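You operate a simulated robot arm through the tools that you are given. There is no shell and no other tool. Be economical: measure what you need, move in short steps, check, and stop when the job is done.

The job below is to be done with a simulated robot arm. You get a single attempt, and the scene is never put back.

JOB
Change the labeller over to its job card's grade and feed a label.
Fine: power off and black lever open first; old roll on the table, new roll on, lever shut, power on, then feed. Where these are worked on the way, their far stop is far enough and under half their travel is too little: black lever.

Only the result counts: the job must be done as asked and must still hold three seconds after the hand-in. Knocking over, shifting, dropping, spilling or breaking anything else fails it.

ROBOT AND FRAMES
A 6-joint arm with a two-finger gripper, fixed in place. Base frame: the origin is at the foot of the arm, x ahead of it, y to its left, z up. Readings come in m, degrees, newtons and seconds.
With the tool pointing down near the work surface it reaches from about 0.44 to 0.84 m from the base axis. Its first joint turns from -166.0 to 166.0 degrees. Payload 1.66 kg.
The TCP is the grasp point between the finger pads, 0.016 m short of the fingertips. In the tool frame z runs along the fingers and y along their closing line. The gripper opens to 0.111 m. The gripper's body begins 0.104 m behind the TCP.
Orientation is that of the tool frame in the base frame, as a unit quaternion [x, y, z, w]. With the fingers straight down and closing along the base's y, the tool's x points along the base's -x, its y along +y and its z along -z.

CONTROLS
- The arm moves only by the tool step_arm. Its argument "commands" is one flat list of numbers, 7 for each row, row after row: the shift along the base's x, y, z in units of 30 mm (1.0 is 30 mm), then the turn, a rotation vector about the base's x, y, z in units of 8 degrees (1.0 is 8 degrees), then the gripper command, from -1 (shut) to 1 (fully open), values between in proportion. In form: [dx, dy, dz, rx, ry, rz, jaw, dx, dy, dz, rx, ry, rz, jaw, ...]. A call has 1 to 8 rows; each row shifts and turns the commanded pose from where the row before left it. A call with a number of a shift or a turn outside -1 to 1 is refused whole. Each row takes 0.2 s and may step no farther than 0.05 m and 8.6 degrees from the row before; otherwise, or with a gripper value out of range, the whole call is refused. A pose out of reach is approached as far as the arm can. The call stops where the force on the tool passes 60 N (or 10 N more than at its start, if that is more) or the arm is blocked; 0.2 s more then pass. The fingers move at their own pace and stop on an object; they squeeze with about 27 N. The grip force told is the motor's: it shows also when the fingers shut on nothing. Time passes only in rows, and 0.2 s behind the last, so rows that do not move let the fingers close. It gives the time, the measured TCP pose, the force on the tool (base axes), the opening and the grip force at its end, in the units of the frame above (readings bear some noise), with the torque about the TCP (base axes, N m) and any sound that the robot's microphone picked up, and new pictures: "views" is both (left out), scene, wrist or none.
- Cameras (640 x 400 px; columns grow to the right, rows downward): "scene" is fixed at [0.0557, 0.497, 1.425]; the picture's right is [-0.80, -0.59, 0.00], its down [-0.26, 0.36, -0.90] and it looks along [0.53, -0.72, -0.44] (base axes); focal length 327 px, centre (320, 200). "wrist" rides on the gripper at [0.07, 0.014, -0.143] in the tool frame; the picture's right is [-0.19, 0.98, 0.00], its down [-0.87, -0.17, -0.47] and it looks along [-0.46, -0.09, 0.88] (tool axes); focal length 230 px, centre (320, 200). There is no depth. A picture from a camera that has moved, and an enlarged one, comes with that camera's place and axes in the base frame and with its lens. The place of the scene camera against the robot may be out by one fixed shift of up to 0.012 m in any direction.
- lift_body(by): slides the trunk up (or, below 0, down) by that many m; the arm rides with it, the base frame stays. It gives what a move gives, with no picture.
- enlarge(camera, box): a new picture of the part [left, top, right, bottom] of that camera's present view, enlarged. It takes no simulated time.
- finish_job(): hands the job in; it is judged then, once.

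Go step by step. Nothing tells you positions but the pictures and the camera data: compare them with the known pose of the tool, close in by small moves and look again before you grip or let go. The budget is 120 turns and 200 pictures, counting those below and the enlarged ones. Unless the task says otherwise, let go and move clear before handing in, and close with one line.

The tools are called after ">>>" as a command line: name --argument value ..., lists and objects as JSON in quotes. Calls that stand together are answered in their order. step_arm: Moves the arm, as the interface text tells. Its arguments: {"type":"object","properties":{"commands":{"type":"array","items":{"type":"number"}},"views":{"type":"string","enum":["both","scene","wrist","none"]}},"required":["commands"]} The other tools are called the same way: lift_body (by) slides the trunk up or down; enlarge (camera, box) takes an enlarged picture of a part of a camera's view; finish_job () hands the job in.

At the start:

```text
t: 0.0
ee_pos: [0.3277, -0.1447, 1.2119]
ee_rot: [-0.001, 1.0, 0.0, 0.0]
ft_force: [-0.4, -1.1, 0.0]
torque: [-0.01, 0.0, 0.03]
grip_width: 0.1107
grip_force: 0.1
trunk travel left (down, up): [-0.125, 0.465]
```

scene: 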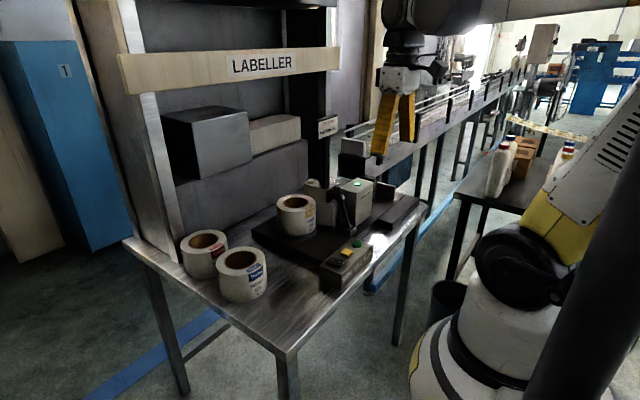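
wrist: 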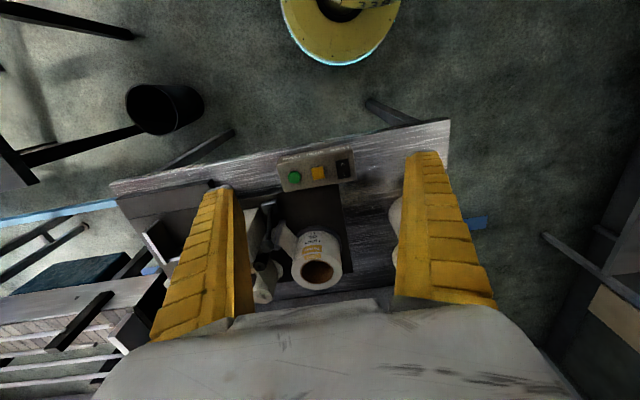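

I see the labeller table with a mounted roll, two spare rolls, a control box with buttons and a job card. I enlarge these first.

>>> enlarge --camera "scene" --box '[240, 160, 440, 300]'

>>> enlarge --camera "scene" --box '[160, 210, 300, 310]'

>>> enlarge --camera "scene" --box '[300, 105, 350, 145]'

>>> enlarge --camera "wrist" --box '[220, 130, 420, 300]'

```text
2.86 times, centred on (340, 230) of scene
camera zoom: at [0.0557, 0.497, 1.425], right [-0.8, -0.59, 0.0], down [-0.26, 0.36, -0.9], along [0.53, -0.72, -0.44], focal length 936 px, centre (263, 114)
```

zoom: 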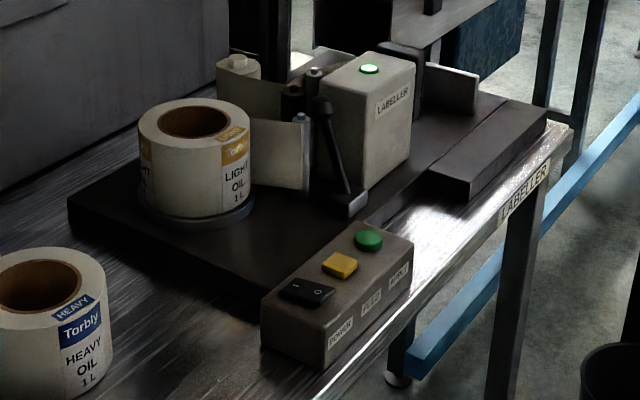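

```text
4.00 times, centred on (230, 260) of scene
camera zoom: at [0.0557, 0.497, 1.425], right [-0.8, -0.59, 0.0], down [-0.26, 0.36, -0.9], along [0.53, -0.72, -0.44], focal length 1310 px, centre (680, -40)
```

zoom: 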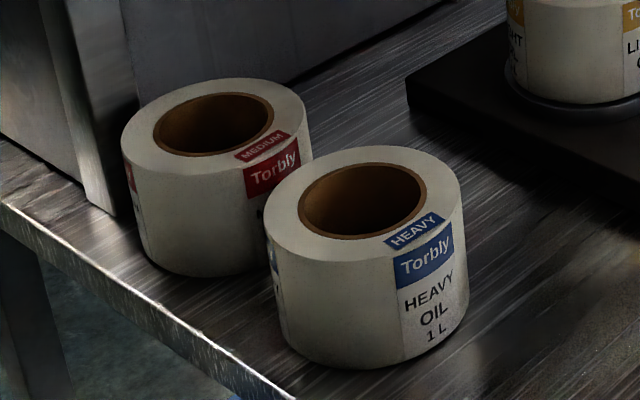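

```text
10.00 times, centred on (325, 125) of scene
camera zoom: at [0.0557, 0.497, 1.425], right [-0.8, -0.59, 0.0], down [-0.26, 0.36, -0.9], along [0.53, -0.72, -0.44], focal length 3274 px, centre (270, 950)
```

zoom: 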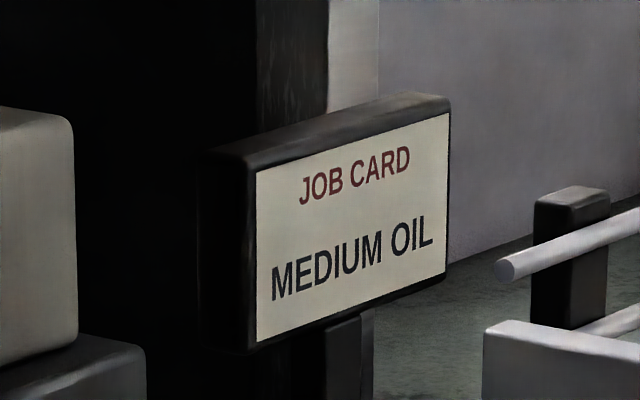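

```text
2.35 times, centred on (320, 215) of wrist
camera zoom: at [0.2599, -0.1312, 1.3551], right [0.19, 0.98, 0.0], down [0.87, -0.17, 0.47], along [0.46, -0.09, -0.88], focal length 541 px, centre (320, 165)
```

zoom: 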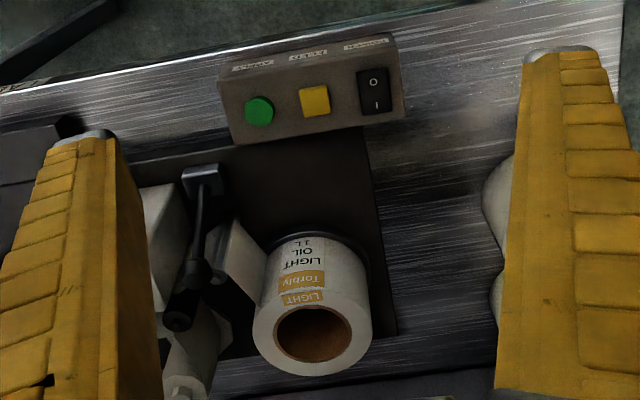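

The job card says MEDIUM OIL, so the red-tagged roll near the post is the one to fit. LIGHT is mounted now. I move closer above the panel for accurate measurement.

>>> step_arm --commands '[0.5, -0.25, -0.85, 0, 0, 0, 1, 0.5, -0.25, -0.85, 0, 0, 0, 1, 0.5, -0.25, -0.85, 0, 0, 0, 1, 0.5, -0.25, -0.85, 0, 0, 0, 1, 0.5, -0.25, -0.85, 0, 0, 0, 1, 0, 0, 0, 0, 0, 0, 1]' --views "wrist"

```text
t: 1.4
ee_pos: [0.4049, -0.1832, 1.0844]
ee_rot: [0.0, 1.0, 0.0, 0.0]
ft_force: [0.3, -0.7, -0.2]
torque: [0.03, 0.01, -0.04]
grip_width: 0.1112
grip_force: 0.1
trunk travel left (down, up): [-0.125, 0.465]
camera wrist: at [0.3349, -0.1695, 1.227], right [0.19, 0.98, 0.0], down [0.87, -0.17, 0.47], along [0.46, -0.09, -0.88], focal length 230 px, centre (320, 200)
```

wrist: 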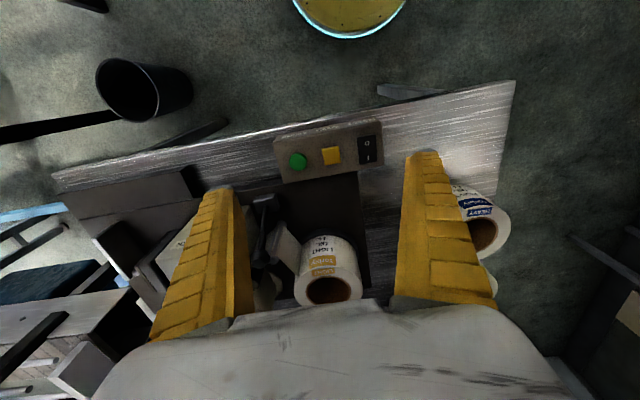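

The panel box is aligned with y: rocker about (0.444,-0.116), yellow FEED (0.443,-0.171), green (0.443,-0.226), top near z 0.87. I close the fingers and move above the rocker's "O" end (robot side).

>>> step_arm --commands '[0.1, 0.37, -0.8, 0, 0, 0, -1, 0.1, 0.37, -0.8, 0, 0, 0, -1, 0.1, 0.37, -0.8, 0, 0, 0, -1, 0.1, 0.37, -0.8, 0, 0, 0, -1, 0.1, 0.37, -0.8, 0, 0, 0, -1, 0.1, 0.37, -0.8, 0, 0, 0, -1, 0, 0, 0, 0, 0, 0, -1]'

```text
t: 3.0
ee_pos: [0.4239, -0.1158, 0.9398]
ee_rot: [0.0, 1.0, 0.0, 0.0]
ft_force: [0.1, 0.6, -0.1]
torque: [0.03, 0.02, 0.0]
grip_width: 0.0001
grip_force: 26.8
trunk travel left (down, up): [-0.125, 0.465]
camera wrist: at [0.3547, -0.1027, 1.0822], right [0.19, 0.98, 0.0], down [0.87, -0.17, 0.47], along [0.46, -0.09, -0.88], focal length 230 px, centre (320, 200)
```

scene: 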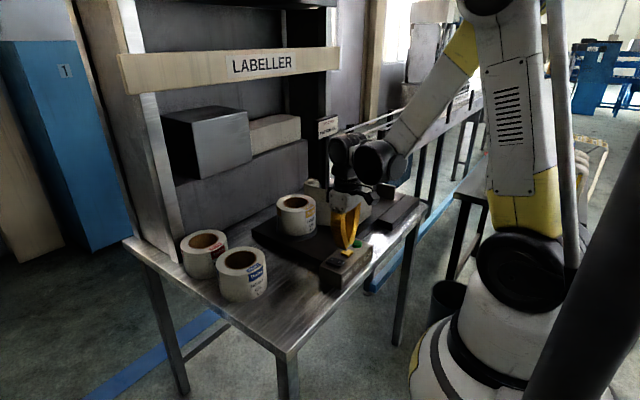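
wrist: 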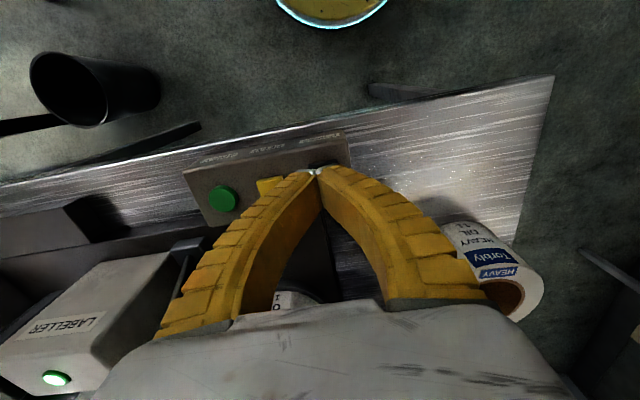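

>>> enlarge --camera "wrist" --box '[240, 110, 400, 210]'

>>> enlarge --camera "scene" --box '[300, 200, 400, 300]'

```text
4.00 times, centred on (320, 160) of wrist
camera zoom: at [0.3547, -0.1027, 1.0822], right [0.19, 0.98, 0.0], down [0.87, -0.17, 0.47], along [0.46, -0.09, -0.88], focal length 920 px, centre (320, 360)
```

zoom: 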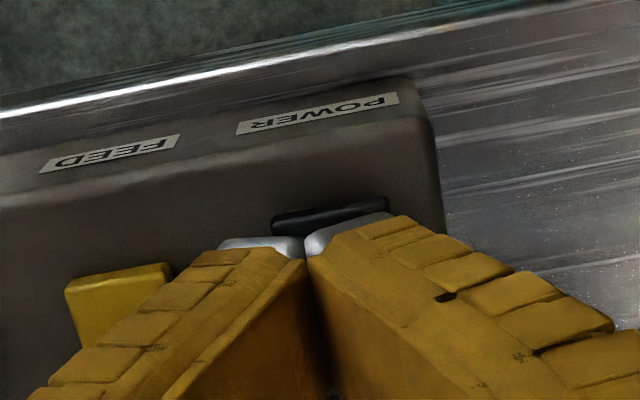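

```text
4.00 times, centred on (350, 250) of scene
camera zoom: at [0.0557, 0.497, 1.425], right [-0.8, -0.59, 0.0], down [-0.26, 0.36, -0.9], along [0.53, -0.72, -0.44], focal length 1310 px, centre (200, 0)
```

zoom: 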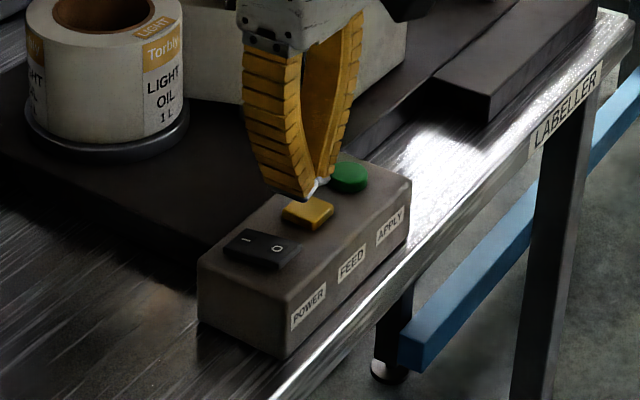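

The closed fingertips sit over the robot-side edge of the rocker (x 0.427 to 0.462), aligned in y. I lower in small steps and watch the force.

>>> step_arm --commands '[0.07, 0, -0.8, 0, 0, 0, -1, 0, 0, -0.3, 0, 0, 0, -1, 0, 0, -0.2, 0, 0, 0, -1, 0, 0, -0.1, 0, 0, 0, -1, 0, 0, -0.1, 0, 0, 0, -1]'

```text
t: 4.2
ee_pos: [0.4239, -0.1149, 0.8954]
ee_rot: [0.001, 1.0, 0.0, 0.0]
ft_force: [0.2, -0.6, 0.0]
torque: [0.02, -0.02, -0.03]
grip_width: 0.0
grip_force: 27.2
trunk travel left (down, up): [-0.125, 0.465]
camera wrist: at [0.355, -0.1021, 1.039], right [0.19, 0.98, 0.0], down [0.87, -0.17, 0.47], along [0.46, -0.09, -0.88], focal length 230 px, centre (320, 200)
```

scene: 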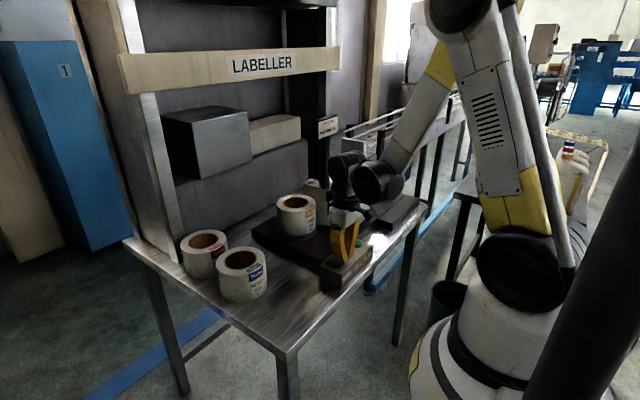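
wrist: 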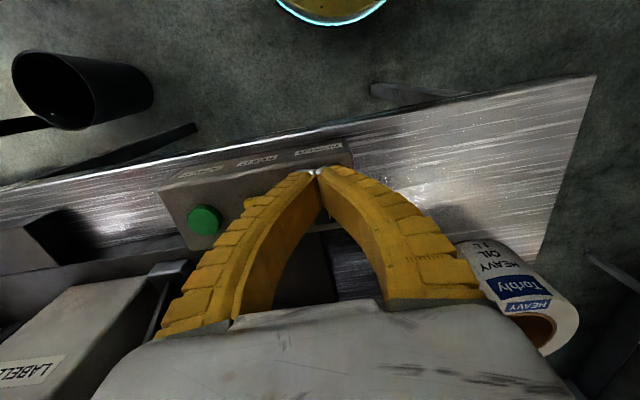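

Not touching yet (tips at about 0.879). I look at the gap closely before continuing.

>>> enlarge --camera "scene" --box '[310, 220, 390, 300]'

>>> enlarge --camera "wrist" --box '[260, 130, 380, 205]'

```text
5.00 times, centred on (350, 260) of scene
camera zoom: at [0.0557, 0.497, 1.425], right [-0.8, -0.59, 0.0], down [-0.26, 0.36, -0.9], along [0.53, -0.72, -0.44], focal length 1637 px, centre (170, -100)
```

zoom: 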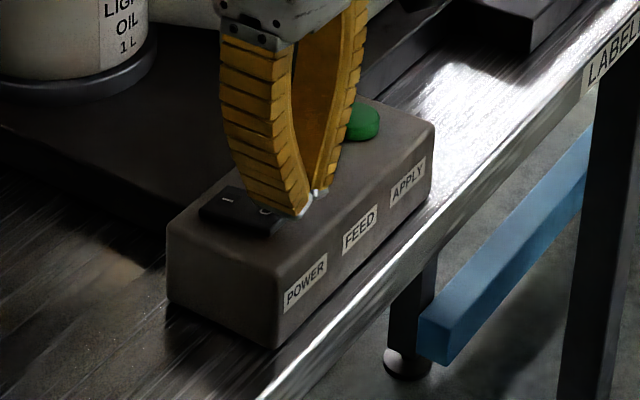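

```text
5.33 times, centred on (320, 168) of wrist
camera zoom: at [0.355, -0.1021, 1.039], right [0.19, 0.98, 0.0], down [0.87, -0.17, 0.47], along [0.46, -0.09, -0.88], focal length 1227 px, centre (320, 373)
```

zoom: 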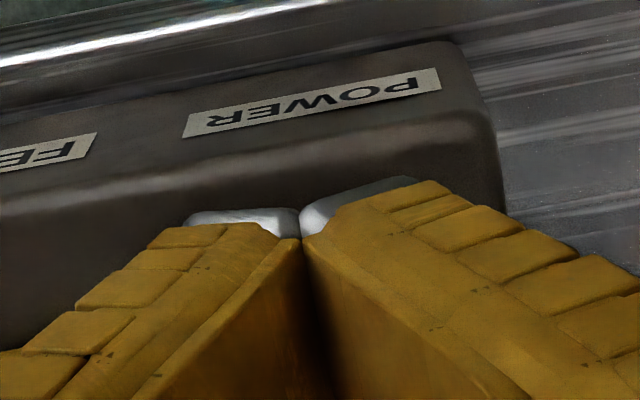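

>>> step_arm --commands '[0, 0, -0.1, 0, 0, 0, -1, 0, 0, -0.1, 0, 0, 0, -1, 0, 0, -0.1, 0, 0, 0, -1, 0, 0, 0, 0, 0, 0, -1]' --views "none"

```text
t: 5.2
ee_pos: [0.4248, -0.1154, 0.8869]
ee_rot: [0.0, 1.0, 0.0, 0.0]
ft_force: [-0.1, -0.2, -0.2]
torque: [-0.01, -0.01, -0.02]
grip_width: 0.0
grip_force: 26.9
trunk travel left (down, up): [-0.125, 0.465]
```

>>> step_arm --commands '[0, 0, -0.1, 0, 0, 0, -1, 0, 0, -0.1, 0, 0, 0, -1, 0, 0, -0.1, 0, 0, 0, -1, 0, 0, 0, 0, 0, 0, -1]' --views "scene"

```text
t: 6.2
ee_pos: [0.4247, -0.1147, 0.8776]
ee_rot: [0.0, 1.0, 0.0, 0.0]
ft_force: [-0.3, -0.3, 0.8]
torque: [-0.01, 0.0, 0.02]
grip_width: 0.0
grip_force: 28.5
trunk travel left (down, up): [-0.125, 0.465]
```

scene: 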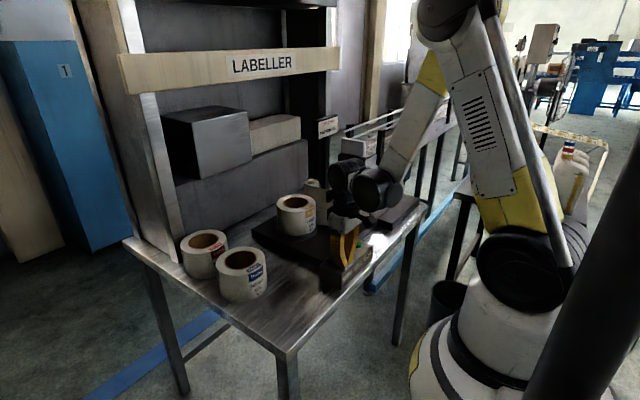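

>>> step_arm --commands '[0, 0, -0.1, 0, 0, 0, -1, 0, 0, -0.1, 0, 0, 0, -1, 0, 0, 0, 0, 0, 0, -1]' --views "wrist"

>>> enlarge --camera "scene" --box '[310, 220, 390, 300]'

```text
t: 7.0
ee_pos: [0.4238, -0.1144, 0.8726]
ee_rot: [0.0, 1.0, 0.0, 0.002]
ft_force: [0.1, -0.9, 20.6]
torque: [0.06, -0.26, 0.0]
grip_width: 0.0061
grip_force: 29.1
trunk travel left (down, up): [-0.125, 0.465]
camera wrist: at [0.3543, -0.1016, 1.0153], right [0.19, 0.98, 0.0], down [0.87, -0.17, 0.47], along [0.46, -0.09, -0.88], focal length 230 px, centre (320, 200)
```

wrist: 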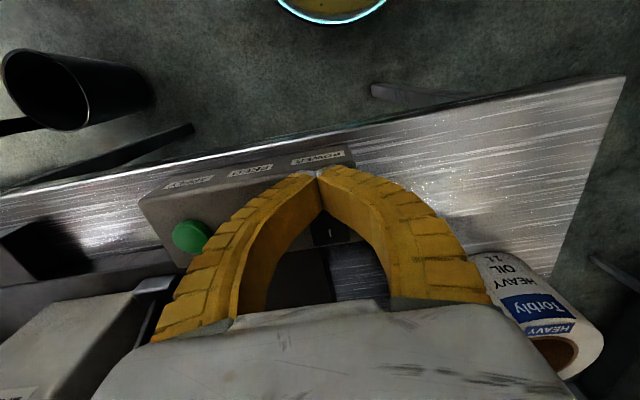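

```text
5.00 times, centred on (350, 260) of scene
camera zoom: at [0.0557, 0.497, 1.425], right [-0.8, -0.59, 0.0], down [-0.26, 0.36, -0.9], along [0.53, -0.72, -0.44], focal length 1637 px, centre (170, -100)
```

zoom: 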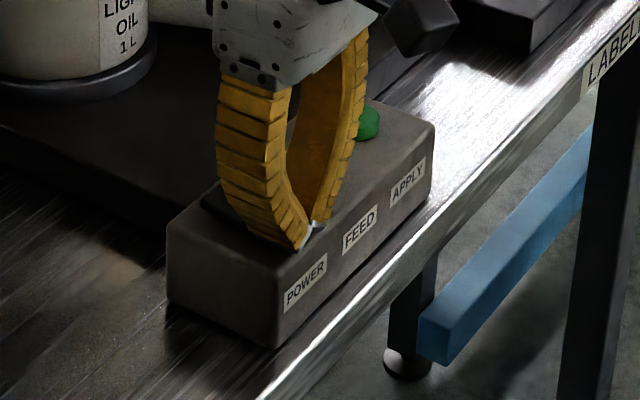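

Contact at 20 N around tip height 0.857. I lift off and check the lamp and rocker.

>>> step_arm --commands '[0, 0, 0.5, 0, 0, 0, -1, 0, 0, 1, 0, 0, 0, -1, 0, 0, 1, 0, 0, 0, -1, 0, 0, 0, 0, 0, 0, -1]'

>>> enlarge --camera "scene" --box '[300, 160, 420, 300]'

>>> enlarge --camera "wrist" --box '[240, 110, 400, 210]'

```text
t: 8.0
ee_pos: [0.4259, -0.1137, 0.949]
ee_rot: [0.0, 1.0, 0.0, 0.0]
ft_force: [-0.8, -1.5, -0.1]
torque: [0.01, -0.04, -0.02]
grip_width: 0.0001
grip_force: 28.6
trunk travel left (down, up): [-0.125, 0.465]
camera wrist: at [0.3566, -0.1016, 1.0905], right [0.19, 0.98, 0.0], down [0.87, -0.17, 0.47], along [0.46, -0.09, -0.88], focal length 230 px, centre (320, 200)
```

scene: 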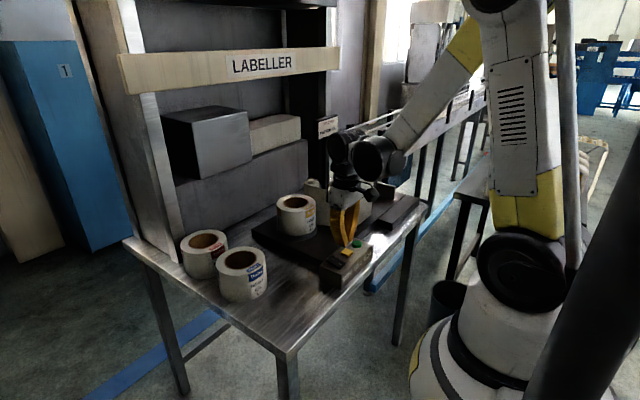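
wrist: 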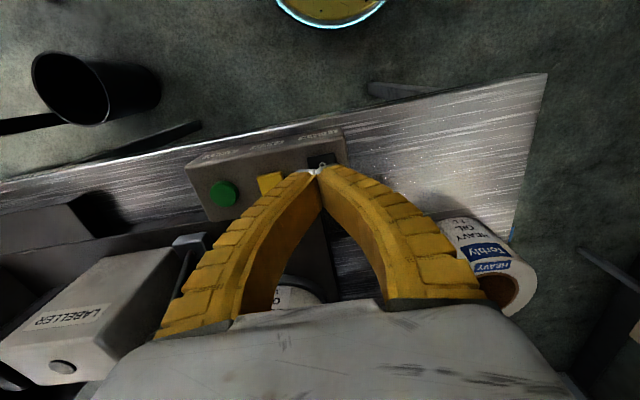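

```text
2.86 times, centred on (360, 230) of scene
camera zoom: at [0.0557, 0.497, 1.425], right [-0.8, -0.59, 0.0], down [-0.26, 0.36, -0.9], along [0.53, -0.72, -0.44], focal length 936 px, centre (206, 114)
```

zoom: 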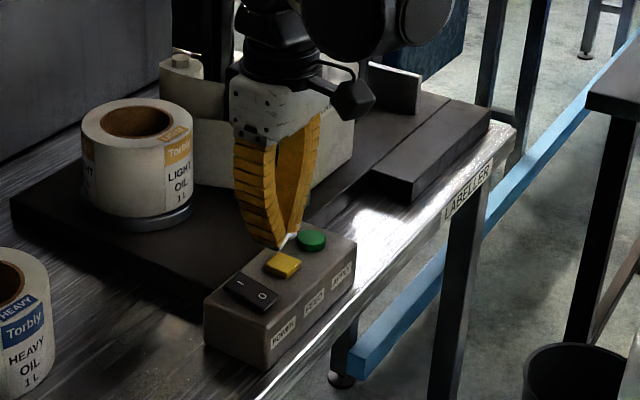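

```text
4.00 times, centred on (320, 160) of wrist
camera zoom: at [0.3566, -0.1016, 1.0905], right [0.19, 0.98, 0.0], down [0.87, -0.17, 0.47], along [0.46, -0.09, -0.88], focal length 920 px, centre (320, 360)
```

zoom: 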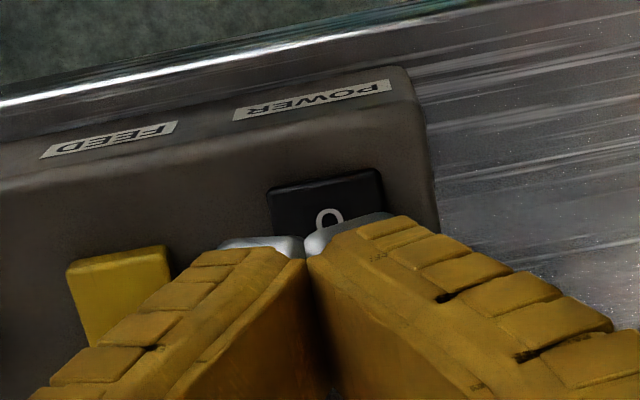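

Power is off (lamp dark, O side down). Next I view the black lever, which I take to have its base near (0.53,-0.33,0.83) and knob near (0.58,-0.325,0.97).

>>> step_arm --commands '[0, 0, 1, 0, 0, 0, 1, 0, 0, 1, 0, 0, 0, 1, 0.1, -1, 1, 0, 0, 0, 1, 0.1, -1, 1, 0, 0, 0, 1, 0.1, -1, 0.3, 0, 0, 0, 1, 0.1, -1, 0, 0, 0, 0, 1, 0.1, -1, 0, 0, 0, 0, 1, 0, -0.8, 0, 0, 0, 0, 1]'

```text
t: 9.8
ee_pos: [0.4397, -0.2882, 1.076]
ee_rot: [-0.001, 1.0, 0.0, 0.001]
ft_force: [-0.6, 0.0, 0.7]
torque: [0.01, 0.03, 0.04]
grip_width: 0.1109
grip_force: 0.0
trunk travel left (down, up): [-0.125, 0.465]
camera wrist: at [0.3699, -0.2751, 1.2182], right [0.19, 0.98, 0.0], down [0.87, -0.17, 0.47], along [0.46, -0.09, -0.88], focal length 230 px, centre (320, 200)
```

scene: 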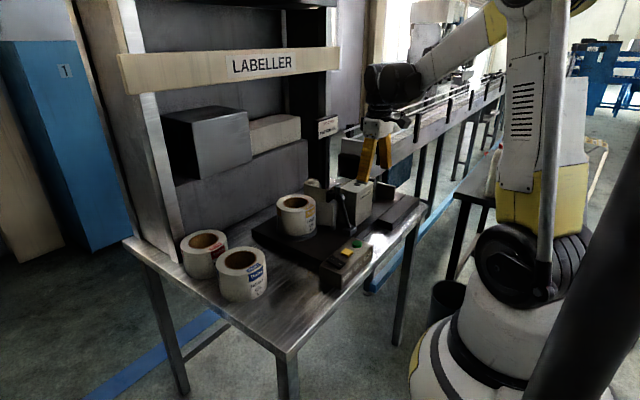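
wrist: 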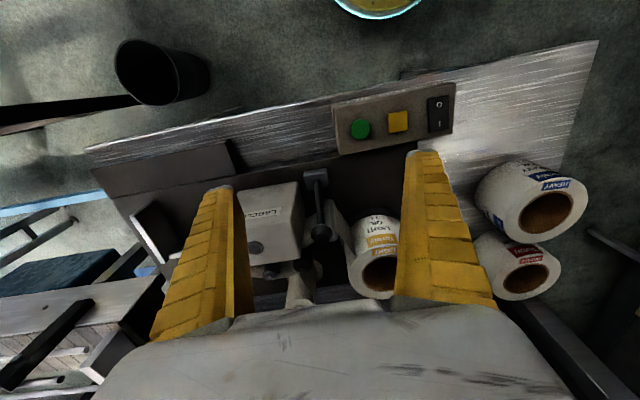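

>>> enlarge --camera "wrist" --box '[220, 140, 420, 310]'

>>> enlarge --camera "scene" --box '[270, 160, 390, 255]'

```text
2.35 times, centred on (320, 225) of wrist
camera zoom: at [0.3699, -0.2751, 1.2182], right [0.19, 0.98, 0.0], down [0.87, -0.17, 0.47], along [0.46, -0.09, -0.88], focal length 541 px, centre (320, 141)
```

zoom: 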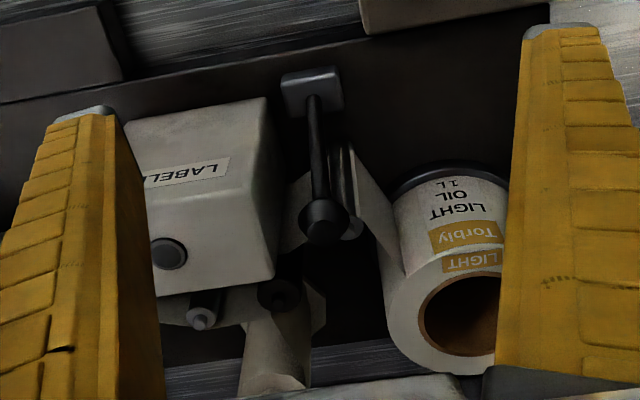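

```text
4.21 times, centred on (330, 208) of scene
camera zoom: at [0.0557, 0.497, 1.425], right [-0.8, -0.59, 0.0], down [-0.26, 0.36, -0.9], along [0.53, -0.72, -0.44], focal length 1379 px, centre (278, 168)
```

zoom: 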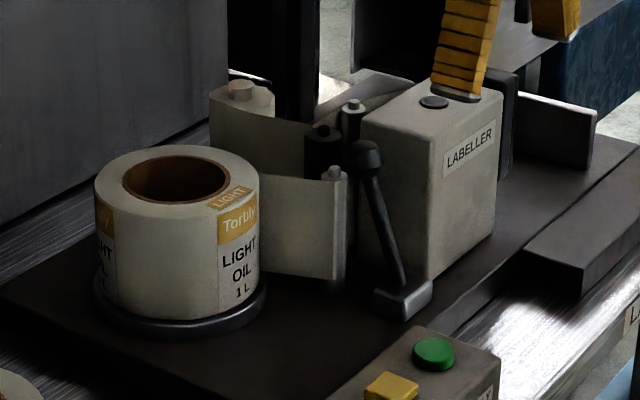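

The lever leans away from the robot (pivot about (0.525,-0.307,0.85), knob (0.563,-0.309,0.955)), with a guide roller just behind it, so it should open toward the robot. I turn the tool 90° so the fingers close along x, and straddle the knob as a fork.

>>> step_arm --commands '[0.3, 0, 0, 0, 0, -1, 0.1, 0.3, 0, 0, 0, 0, -1, 0.1, 0.3, 0, 0, 0, 0, -1, 0.1, 0.3, 0, 0, 0, 0, -1, 0.1, 0.3, 0, 0, 0, 0, -1, 0.1, 0.3, 0, 0, 0, 0, -1, 0.1, 0.3, 0, 0, 0, 0, -1, 0.1, 0.3, 0, 0, 0, 0, -1, 0.1]' --views "none"

>>> step_arm --commands '[0.3, -0.1, 0, 0, 0, -1, 0.1, 0.3, -0.1, 0, 0, 0, -1, 0.1, 0.3, -0.1, 0, 0, 0, -1, 0.1, 0.3, -0.1, 0, 0, 0, -0.25, 0.1, 0, 0, 0, 0, 0, 0, 0.1]'

```text
t: 11.6
ee_pos: [0.5125, -0.288, 1.076]
ee_rot: [0.531, 0.847, 0.0, 0.0]
ft_force: [0.0, 0.4, 0.3]
torque: [-0.02, 0.0, -0.02]
grip_width: 0.0627
grip_force: 0.9
trunk travel left (down, up): [-0.125, 0.465]
```

```text
t: 12.8
ee_pos: [0.5488, -0.3013, 1.0761]
ee_rot: [0.708, 0.706, 0.0, 0.0]
ft_force: [-0.3, -0.1, 0.0]
torque: [0.02, -0.02, -0.02]
grip_width: 0.0628
grip_force: 1.1
trunk travel left (down, up): [-0.125, 0.465]
camera wrist: at [0.5616, -0.2317, 1.2189], right [0.98, -0.19, 0.0], down [-0.17, -0.87, 0.47], along [-0.09, -0.46, -0.88], focal length 230 px, centre (320, 200)
```

scene: 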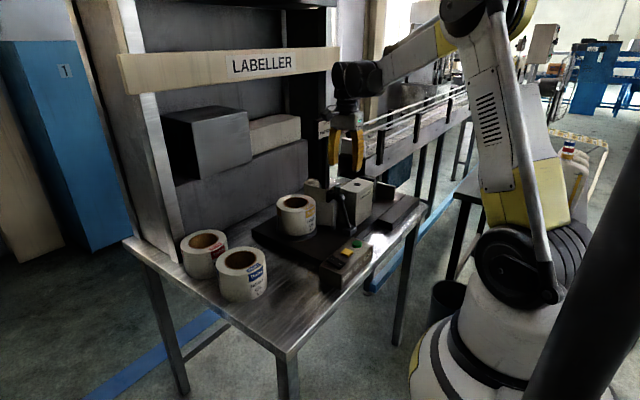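
wrist: 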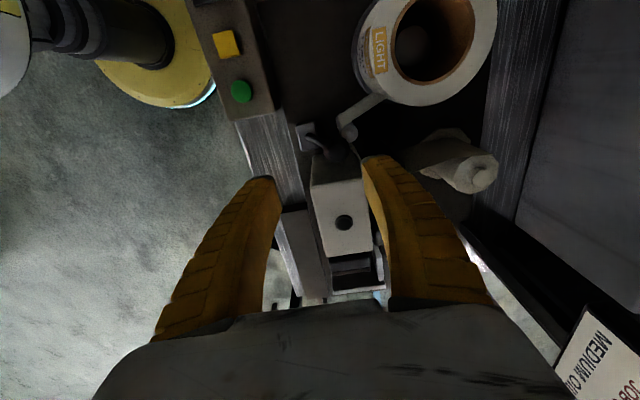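

>>> enlarge --camera "wrist" --box '[250, 70, 450, 230]'

>>> enlarge --camera "wrist" --box '[340, 0, 520, 120]'

```text
2.50 times, centred on (350, 150) of wrist
camera zoom: at [0.5616, -0.2317, 1.2189], right [0.98, -0.19, 0.0], down [-0.17, -0.87, 0.47], along [-0.09, -0.46, -0.88], focal length 575 px, centre (245, 325)
```

zoom: 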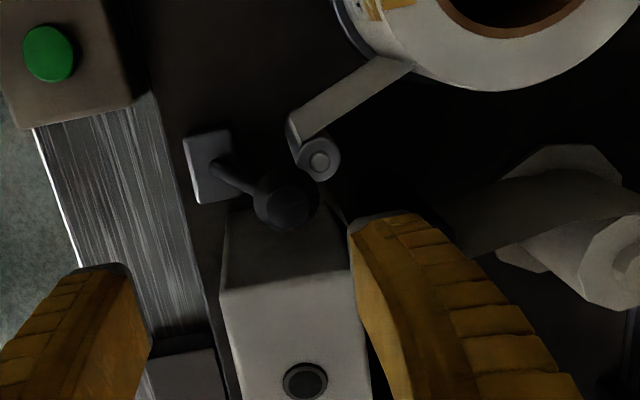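

```text
3.33 times, centred on (430, 60) of wrist
camera zoom: at [0.5616, -0.2317, 1.2189], right [0.98, -0.19, 0.0], down [-0.17, -0.87, 0.47], along [-0.09, -0.46, -0.88], focal length 767 px, centre (-47, 667)
```

zoom: 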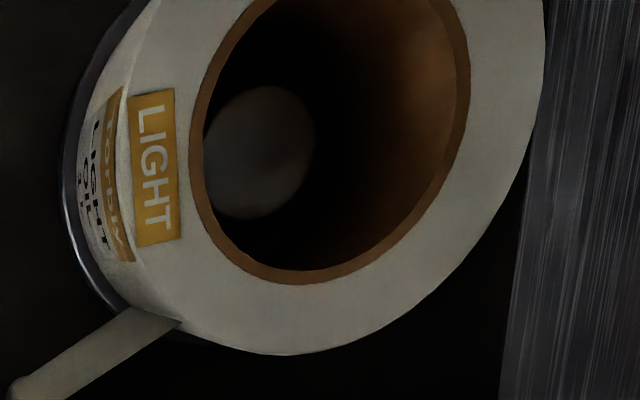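

Knob is confirmed at (0.565,-0.309,0.957), guide roller at (0.586,-0.297) just below it, labeller box face at y about -0.346. I go to (0.557,-0.314) and descend partway.

>>> step_arm --commands '[0.28, -0.42, -0.3, 0, 0, 0, 0.1, 0, 0, -1, 0, 0, 0, 0.1, 0, 0, -1, 0, 0, 0, 0.1, 0, 0, -0.5, 0, 0, 0, 0.1, 0, 0, 0, 0, 0, 0, 0.1]'

>>> enlarge --camera "wrist" --box '[220, 70, 440, 230]'

>>> enlarge --camera "scene" --box '[280, 130, 400, 230]'

```text
t: 14.0
ee_pos: [0.5564, -0.3136, 0.9911]
ee_rot: [0.707, 0.707, 0.001, 0.0]
ft_force: [-0.8, -0.1, 0.2]
torque: [-0.02, 0.02, -0.01]
grip_width: 0.063
grip_force: 1.2
trunk travel left (down, up): [-0.125, 0.465]
camera wrist: at [0.5694, -0.244, 1.1347], right [0.98, -0.19, 0.0], down [-0.17, -0.87, 0.47], along [-0.09, -0.46, -0.88], focal length 230 px, centre (320, 200)
```

scene: 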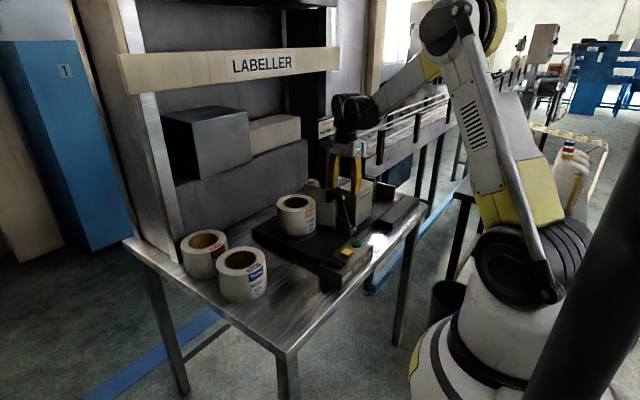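
wrist: 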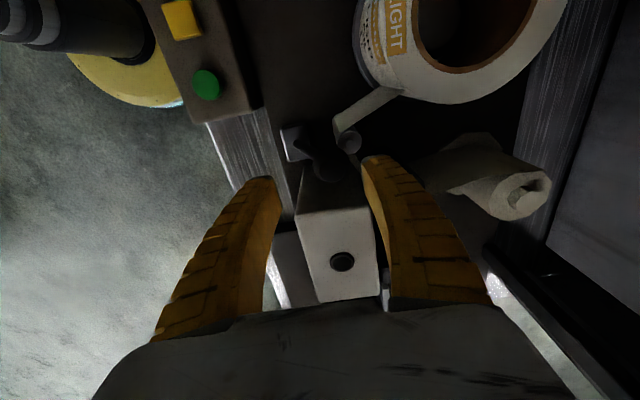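

```text
2.50 times, centred on (330, 150) of wrist
camera zoom: at [0.5694, -0.244, 1.1347], right [0.98, -0.19, 0.0], down [-0.17, -0.87, 0.47], along [-0.09, -0.46, -0.88], focal length 575 px, centre (295, 325)
```

zoom: 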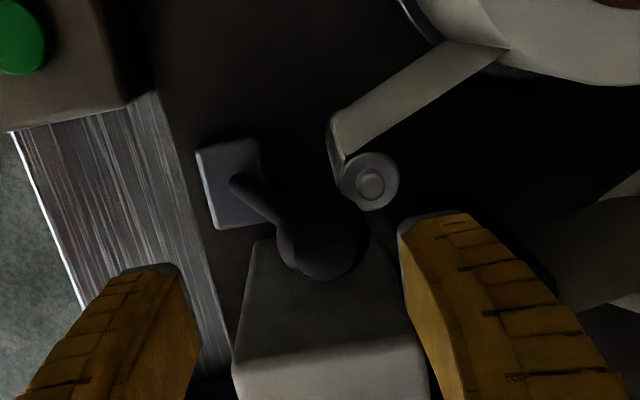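

```text
4.00 times, centred on (340, 180) of scene
camera zoom: at [0.0557, 0.497, 1.425], right [-0.8, -0.59, 0.0], down [-0.26, 0.36, -0.9], along [0.53, -0.72, -0.44], focal length 1310 px, centre (240, 280)
```

zoom: 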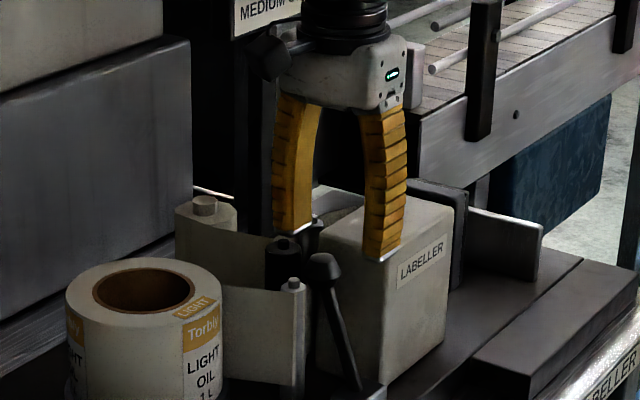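

>>> step_arm --commands '[0.03, 0.03, -0.4, 0, 0, 0, 0.1, 0, 0, -0.3, 0, 0, 0, 0.1, 0, 0, -0.2, 0, 0, 0, 0.1, 0, 0, 0, 0, 0, 0, 0.1]'

>>> enlarge --camera "wrist" --box '[220, 70, 440, 230]'

>>> enlarge --camera "scene" --box '[280, 140, 400, 240]'

```text
t: 15.0
ee_pos: [0.5558, -0.3121, 0.9654]
ee_rot: [0.708, 0.707, 0.0, 0.0]
ft_force: [0.2, -0.5, 0.2]
torque: [-0.02, 0.0, 0.03]
grip_width: 0.0629
grip_force: 1.4
trunk travel left (down, up): [-0.125, 0.465]
camera wrist: at [0.5696, -0.2435, 1.1078], right [0.98, -0.19, 0.0], down [-0.17, -0.87, 0.47], along [-0.09, -0.46, -0.88], focal length 230 px, centre (320, 200)
```

scene: 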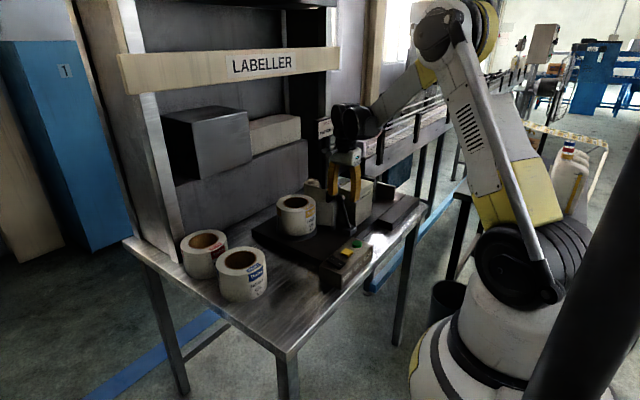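
wrist: 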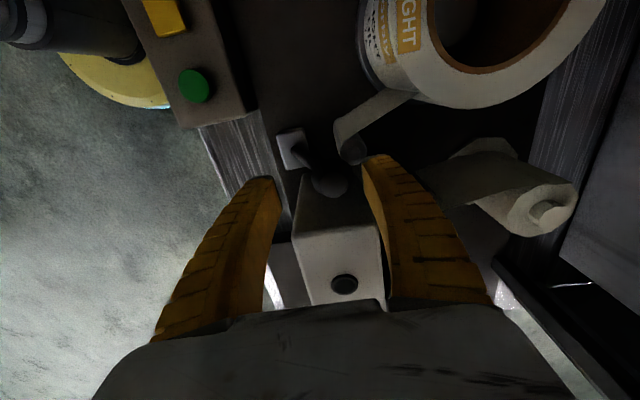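

```text
2.50 times, centred on (330, 150) of wrist
camera zoom: at [0.5696, -0.2435, 1.1078], right [0.98, -0.19, 0.0], down [-0.17, -0.87, 0.47], along [-0.09, -0.46, -0.88], focal length 575 px, centre (295, 325)
```

zoom: 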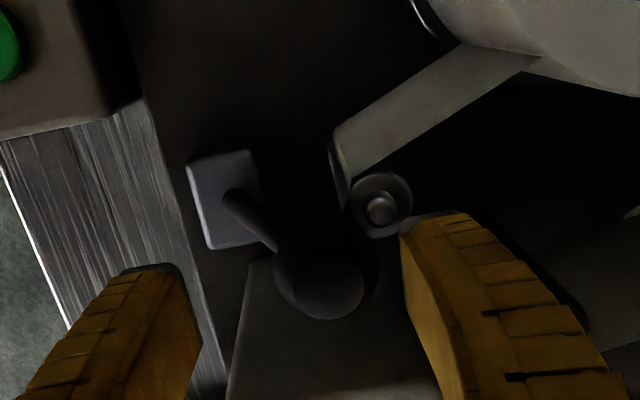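

```text
4.00 times, centred on (340, 190) of scene
camera zoom: at [0.0557, 0.497, 1.425], right [-0.8, -0.59, 0.0], down [-0.26, 0.36, -0.9], along [0.53, -0.72, -0.44], focal length 1310 px, centre (240, 240)
```

zoom: 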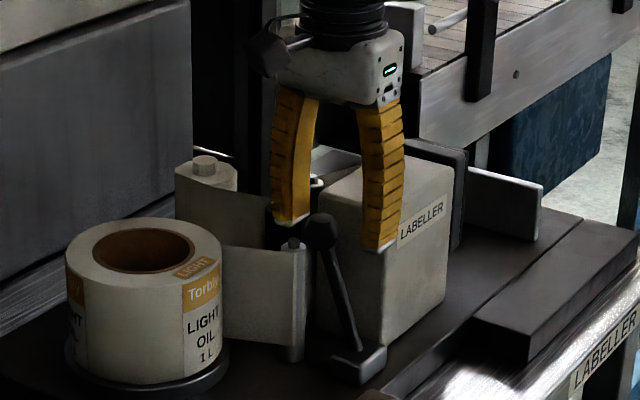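

Fingers straddle the knob. I pull toward the robot in small steps.

>>> step_arm --commands '[-0.33, 0, 0, 0, 0, 0, 0.1, -0.33, 0, 0, 0, 0, 0, 0.1, -0.33, 0, 0, 0, 0, 0, 0.1, -0.33, 0, 0, 0, 0, 0, 0.1, 0, 0, 0, 0, 0, 0, 0.1]'

>>> enlarge --camera "scene" --box '[280, 140, 400, 240]'

```text
t: 16.2
ee_pos: [0.5169, -0.3137, 0.9647]
ee_rot: [0.708, 0.707, 0.0, 0.0]
ft_force: [-0.3, 0.3, -0.4]
torque: [0.0, -0.04, 0.0]
grip_width: 0.0629
grip_force: 0.9
trunk travel left (down, up): [-0.125, 0.465]
camera wrist: at [0.5308, -0.244, 1.1074], right [0.98, -0.19, 0.0], down [-0.17, -0.87, 0.47], along [-0.09, -0.46, -0.88], focal length 230 px, centre (320, 200)
```

scene: 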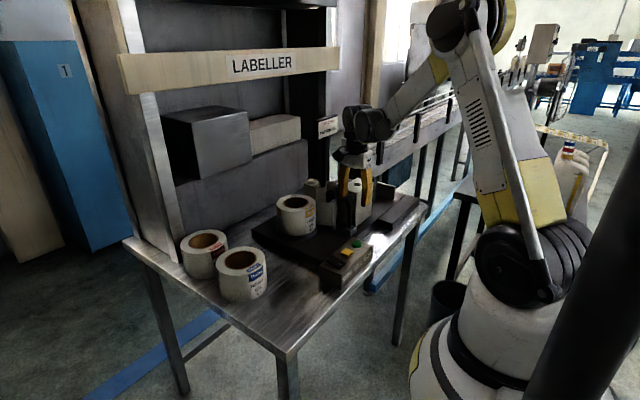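
wrist: 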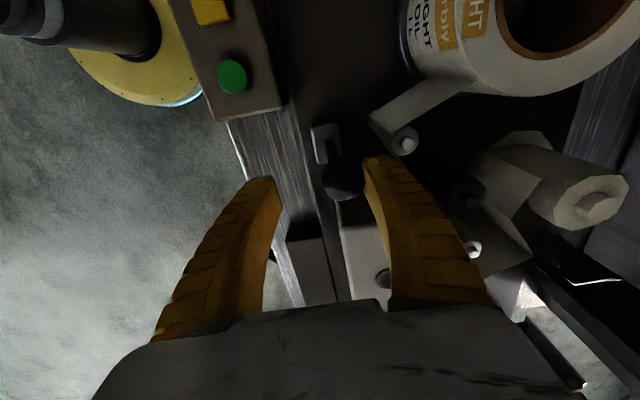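

```text
4.00 times, centred on (340, 190) of scene
camera zoom: at [0.0557, 0.497, 1.425], right [-0.8, -0.59, 0.0], down [-0.26, 0.36, -0.9], along [0.53, -0.72, -0.44], focal length 1310 px, centre (240, 240)
```

zoom: 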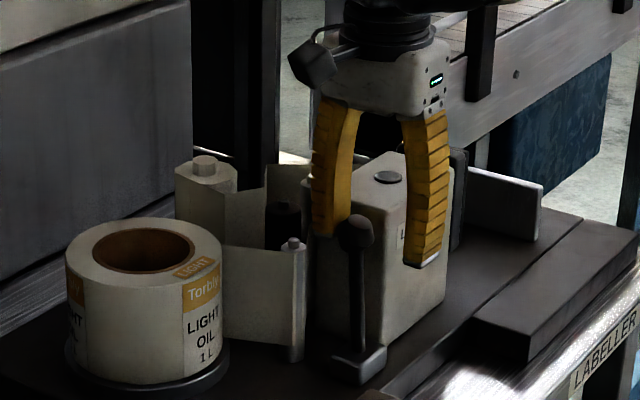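

The lever follows freely. I continue along the arc, lowering gradually.

>>> step_arm --commands '[-0.33, 0, -0.05, 0, 0, 0, 0.1, -0.33, 0, -0.1, 0, 0, 0, 0.1, -0.33, 0, -0.15, 0, 0, 0, 0.1, -0.33, 0, -0.15, 0, 0, 0, 0.1, 0, 0, 0, 0, 0, 0, 0.1]'

>>> enlarge --camera "scene" --box '[280, 140, 400, 240]'

```text
t: 17.4
ee_pos: [0.4761, -0.3122, 0.9524]
ee_rot: [0.707, 0.707, 0.0, 0.0]
ft_force: [0.5, 0.4, 0.6]
torque: [0.0, 0.0, 0.0]
grip_width: 0.0631
grip_force: 1.5
trunk travel left (down, up): [-0.125, 0.465]
camera wrist: at [0.4909, -0.243, 1.0952], right [0.98, -0.19, 0.0], down [-0.17, -0.87, 0.47], along [-0.09, -0.46, -0.88], focal length 230 px, centre (320, 200)
```

scene: 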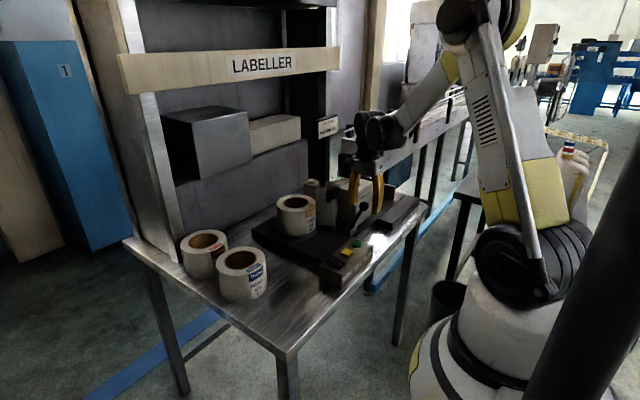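
wrist: 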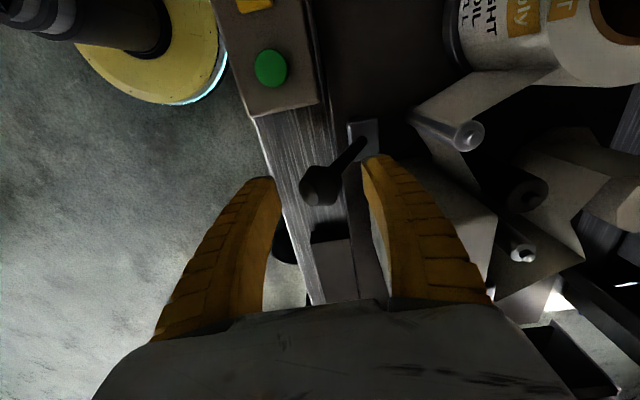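

```text
4.00 times, centred on (340, 190) of scene
camera zoom: at [0.0557, 0.497, 1.425], right [-0.8, -0.59, 0.0], down [-0.26, 0.36, -0.9], along [0.53, -0.72, -0.44], focal length 1310 px, centre (240, 240)
```

zoom: 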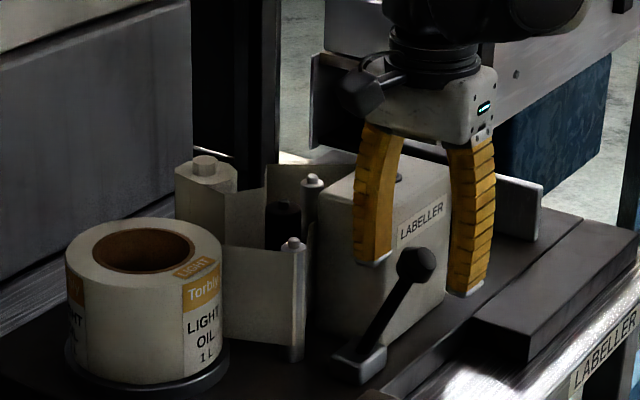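

>>> step_arm --commands '[-0.33, 0, -0.1, 0, 0, 0, 0.1, -0.33, 0, -0.15, 0, 0, 0, 0.1, -0.33, 0, -0.15, 0, 0, 0, 0.1, 0, 0, 0, 0, 0, 0, 0.1]'

>>> enlarge --camera "scene" --box '[280, 140, 400, 240]'

```text
t: 18.4
ee_pos: [0.4511, -0.313, 0.9398]
ee_rot: [0.706, 0.708, 0.0, 0.0]
ft_force: [24.5, 7.6, 3.2]
torque: [-0.22, -0.02, 0.22]
grip_width: 0.082
grip_force: 12.9
trunk travel left (down, up): [-0.125, 0.465]
camera wrist: at [0.4639, -0.2426, 1.0815], right [0.98, -0.19, 0.0], down [-0.17, -0.87, 0.47], along [-0.09, -0.46, -0.88], focal length 230 px, centre (320, 200)
```

scene: 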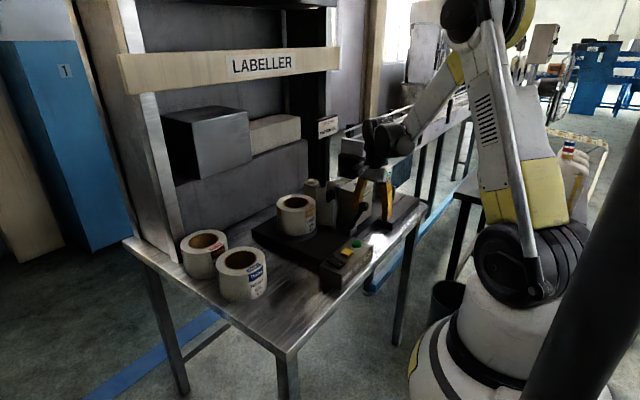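
wrist: 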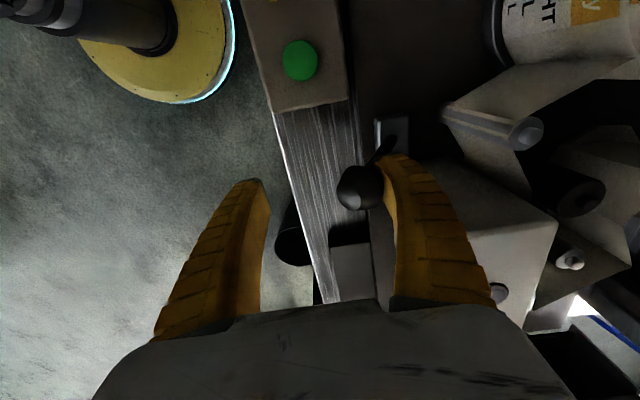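

```text
4.00 times, centred on (340, 190) of scene
camera zoom: at [0.0557, 0.497, 1.425], right [-0.8, -0.59, 0.0], down [-0.26, 0.36, -0.9], along [0.53, -0.72, -0.44], focal length 1310 px, centre (240, 240)
```

zoom: 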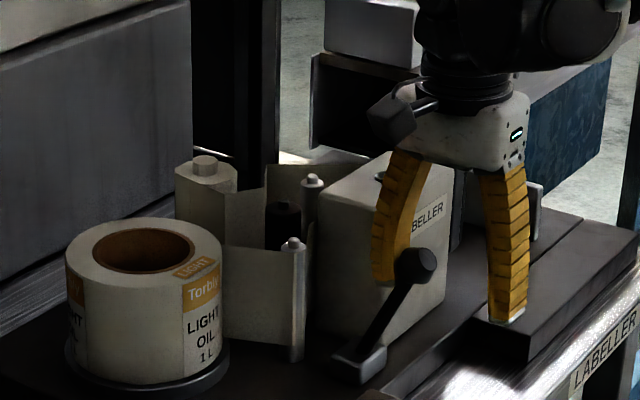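

The lever is at its open stop (pushing gives 24 N and it does not move). I back off and rise, then move over to the mounted roll.

>>> step_arm --commands '[0.5, 0, 0.2, 0, 0, 0, 0.1, 0.3, 0, 0.8, 0, 0, 0, 0.1, 0, 0, 1, 0, 0, 0, 0.1, 0, 0, 1, 0, 0, 0, 0.1, 0, 0, 1, 0, 0, 0, 0.5, 0, 0, 1, 0, 0, 0, 1, 0.3, 0.9, 1, 0, 0, 0, 1, 0.3, 0.9, 0.8, 0, 0, 0, 1]' --views "none"

>>> step_arm --commands '[0.4, 0.9, 0, 0, 0, 0, 1, 0.4, 0.9, 0, 0, 0, 0, 1, 0, 0, 0, 0, 0, 0, 1]'

>>> enlarge --camera "scene" --box '[160, 170, 400, 310]'

```text
t: 20.2
ee_pos: [0.4908, -0.2583, 1.1429]
ee_rot: [0.707, 0.707, 0.0, 0.0]
ft_force: [0.4, -0.5, 0.2]
torque: [0.01, 0.0, -0.01]
grip_width: 0.1107
grip_force: 0.1
trunk travel left (down, up): [-0.125, 0.465]
```

```text
t: 21.0
ee_pos: [0.5146, -0.2043, 1.1429]
ee_rot: [0.707, 0.707, 0.0, 0.0]
ft_force: [0.0, 0.7, -0.5]
torque: [-0.04, 0.01, -0.01]
grip_width: 0.1111
grip_force: 0.2
trunk travel left (down, up): [-0.125, 0.465]
camera wrist: at [0.5286, -0.1346, 1.2864], right [0.98, -0.19, 0.0], down [-0.17, -0.87, 0.47], along [-0.09, -0.46, -0.88], focal length 230 px, centre (320, 200)
```

scene: 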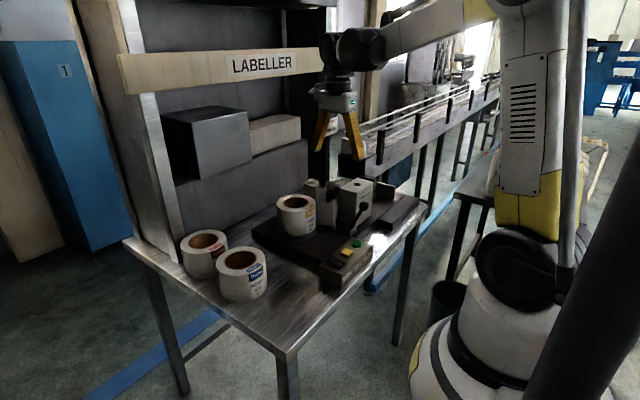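
wrist: 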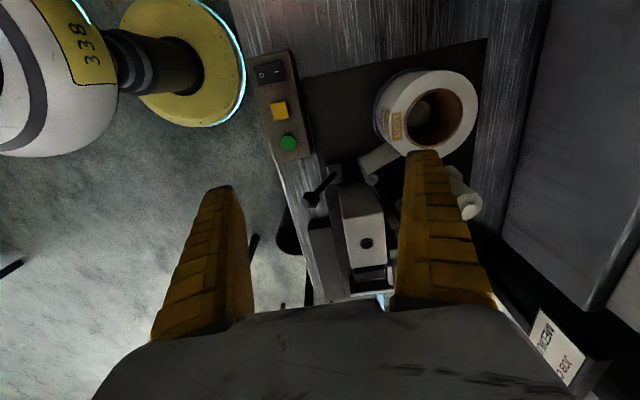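

```text
2.67 times, centred on (280, 240) of scene
camera zoom: at [0.0557, 0.497, 1.425], right [-0.8, -0.59, 0.0], down [-0.26, 0.36, -0.9], along [0.53, -0.72, -0.44], focal length 873 px, centre (427, 93)
```

zoom: 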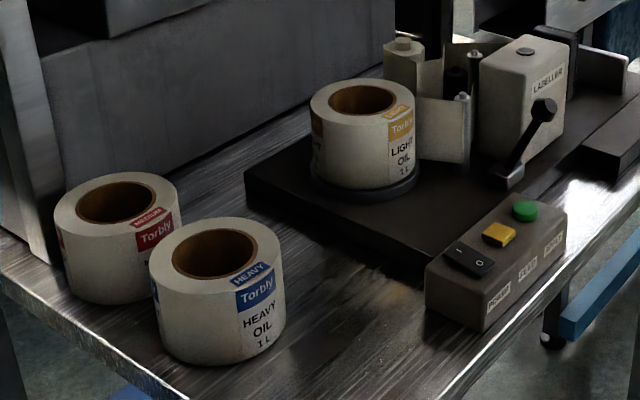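

>>> enlarge --camera "wrist" --box '[340, 50, 500, 160]'

```text
3.64 times, centred on (420, 105) of wrist
camera zoom: at [0.5286, -0.1346, 1.2864], right [0.98, -0.19, 0.0], down [-0.17, -0.87, 0.47], along [-0.09, -0.46, -0.88], focal length 837 px, centre (-44, 546)
```

zoom: 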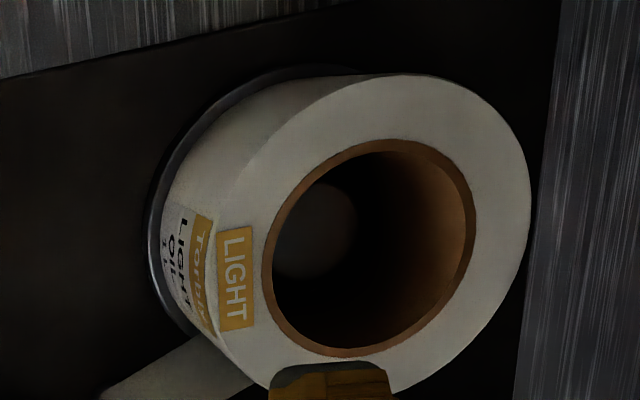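

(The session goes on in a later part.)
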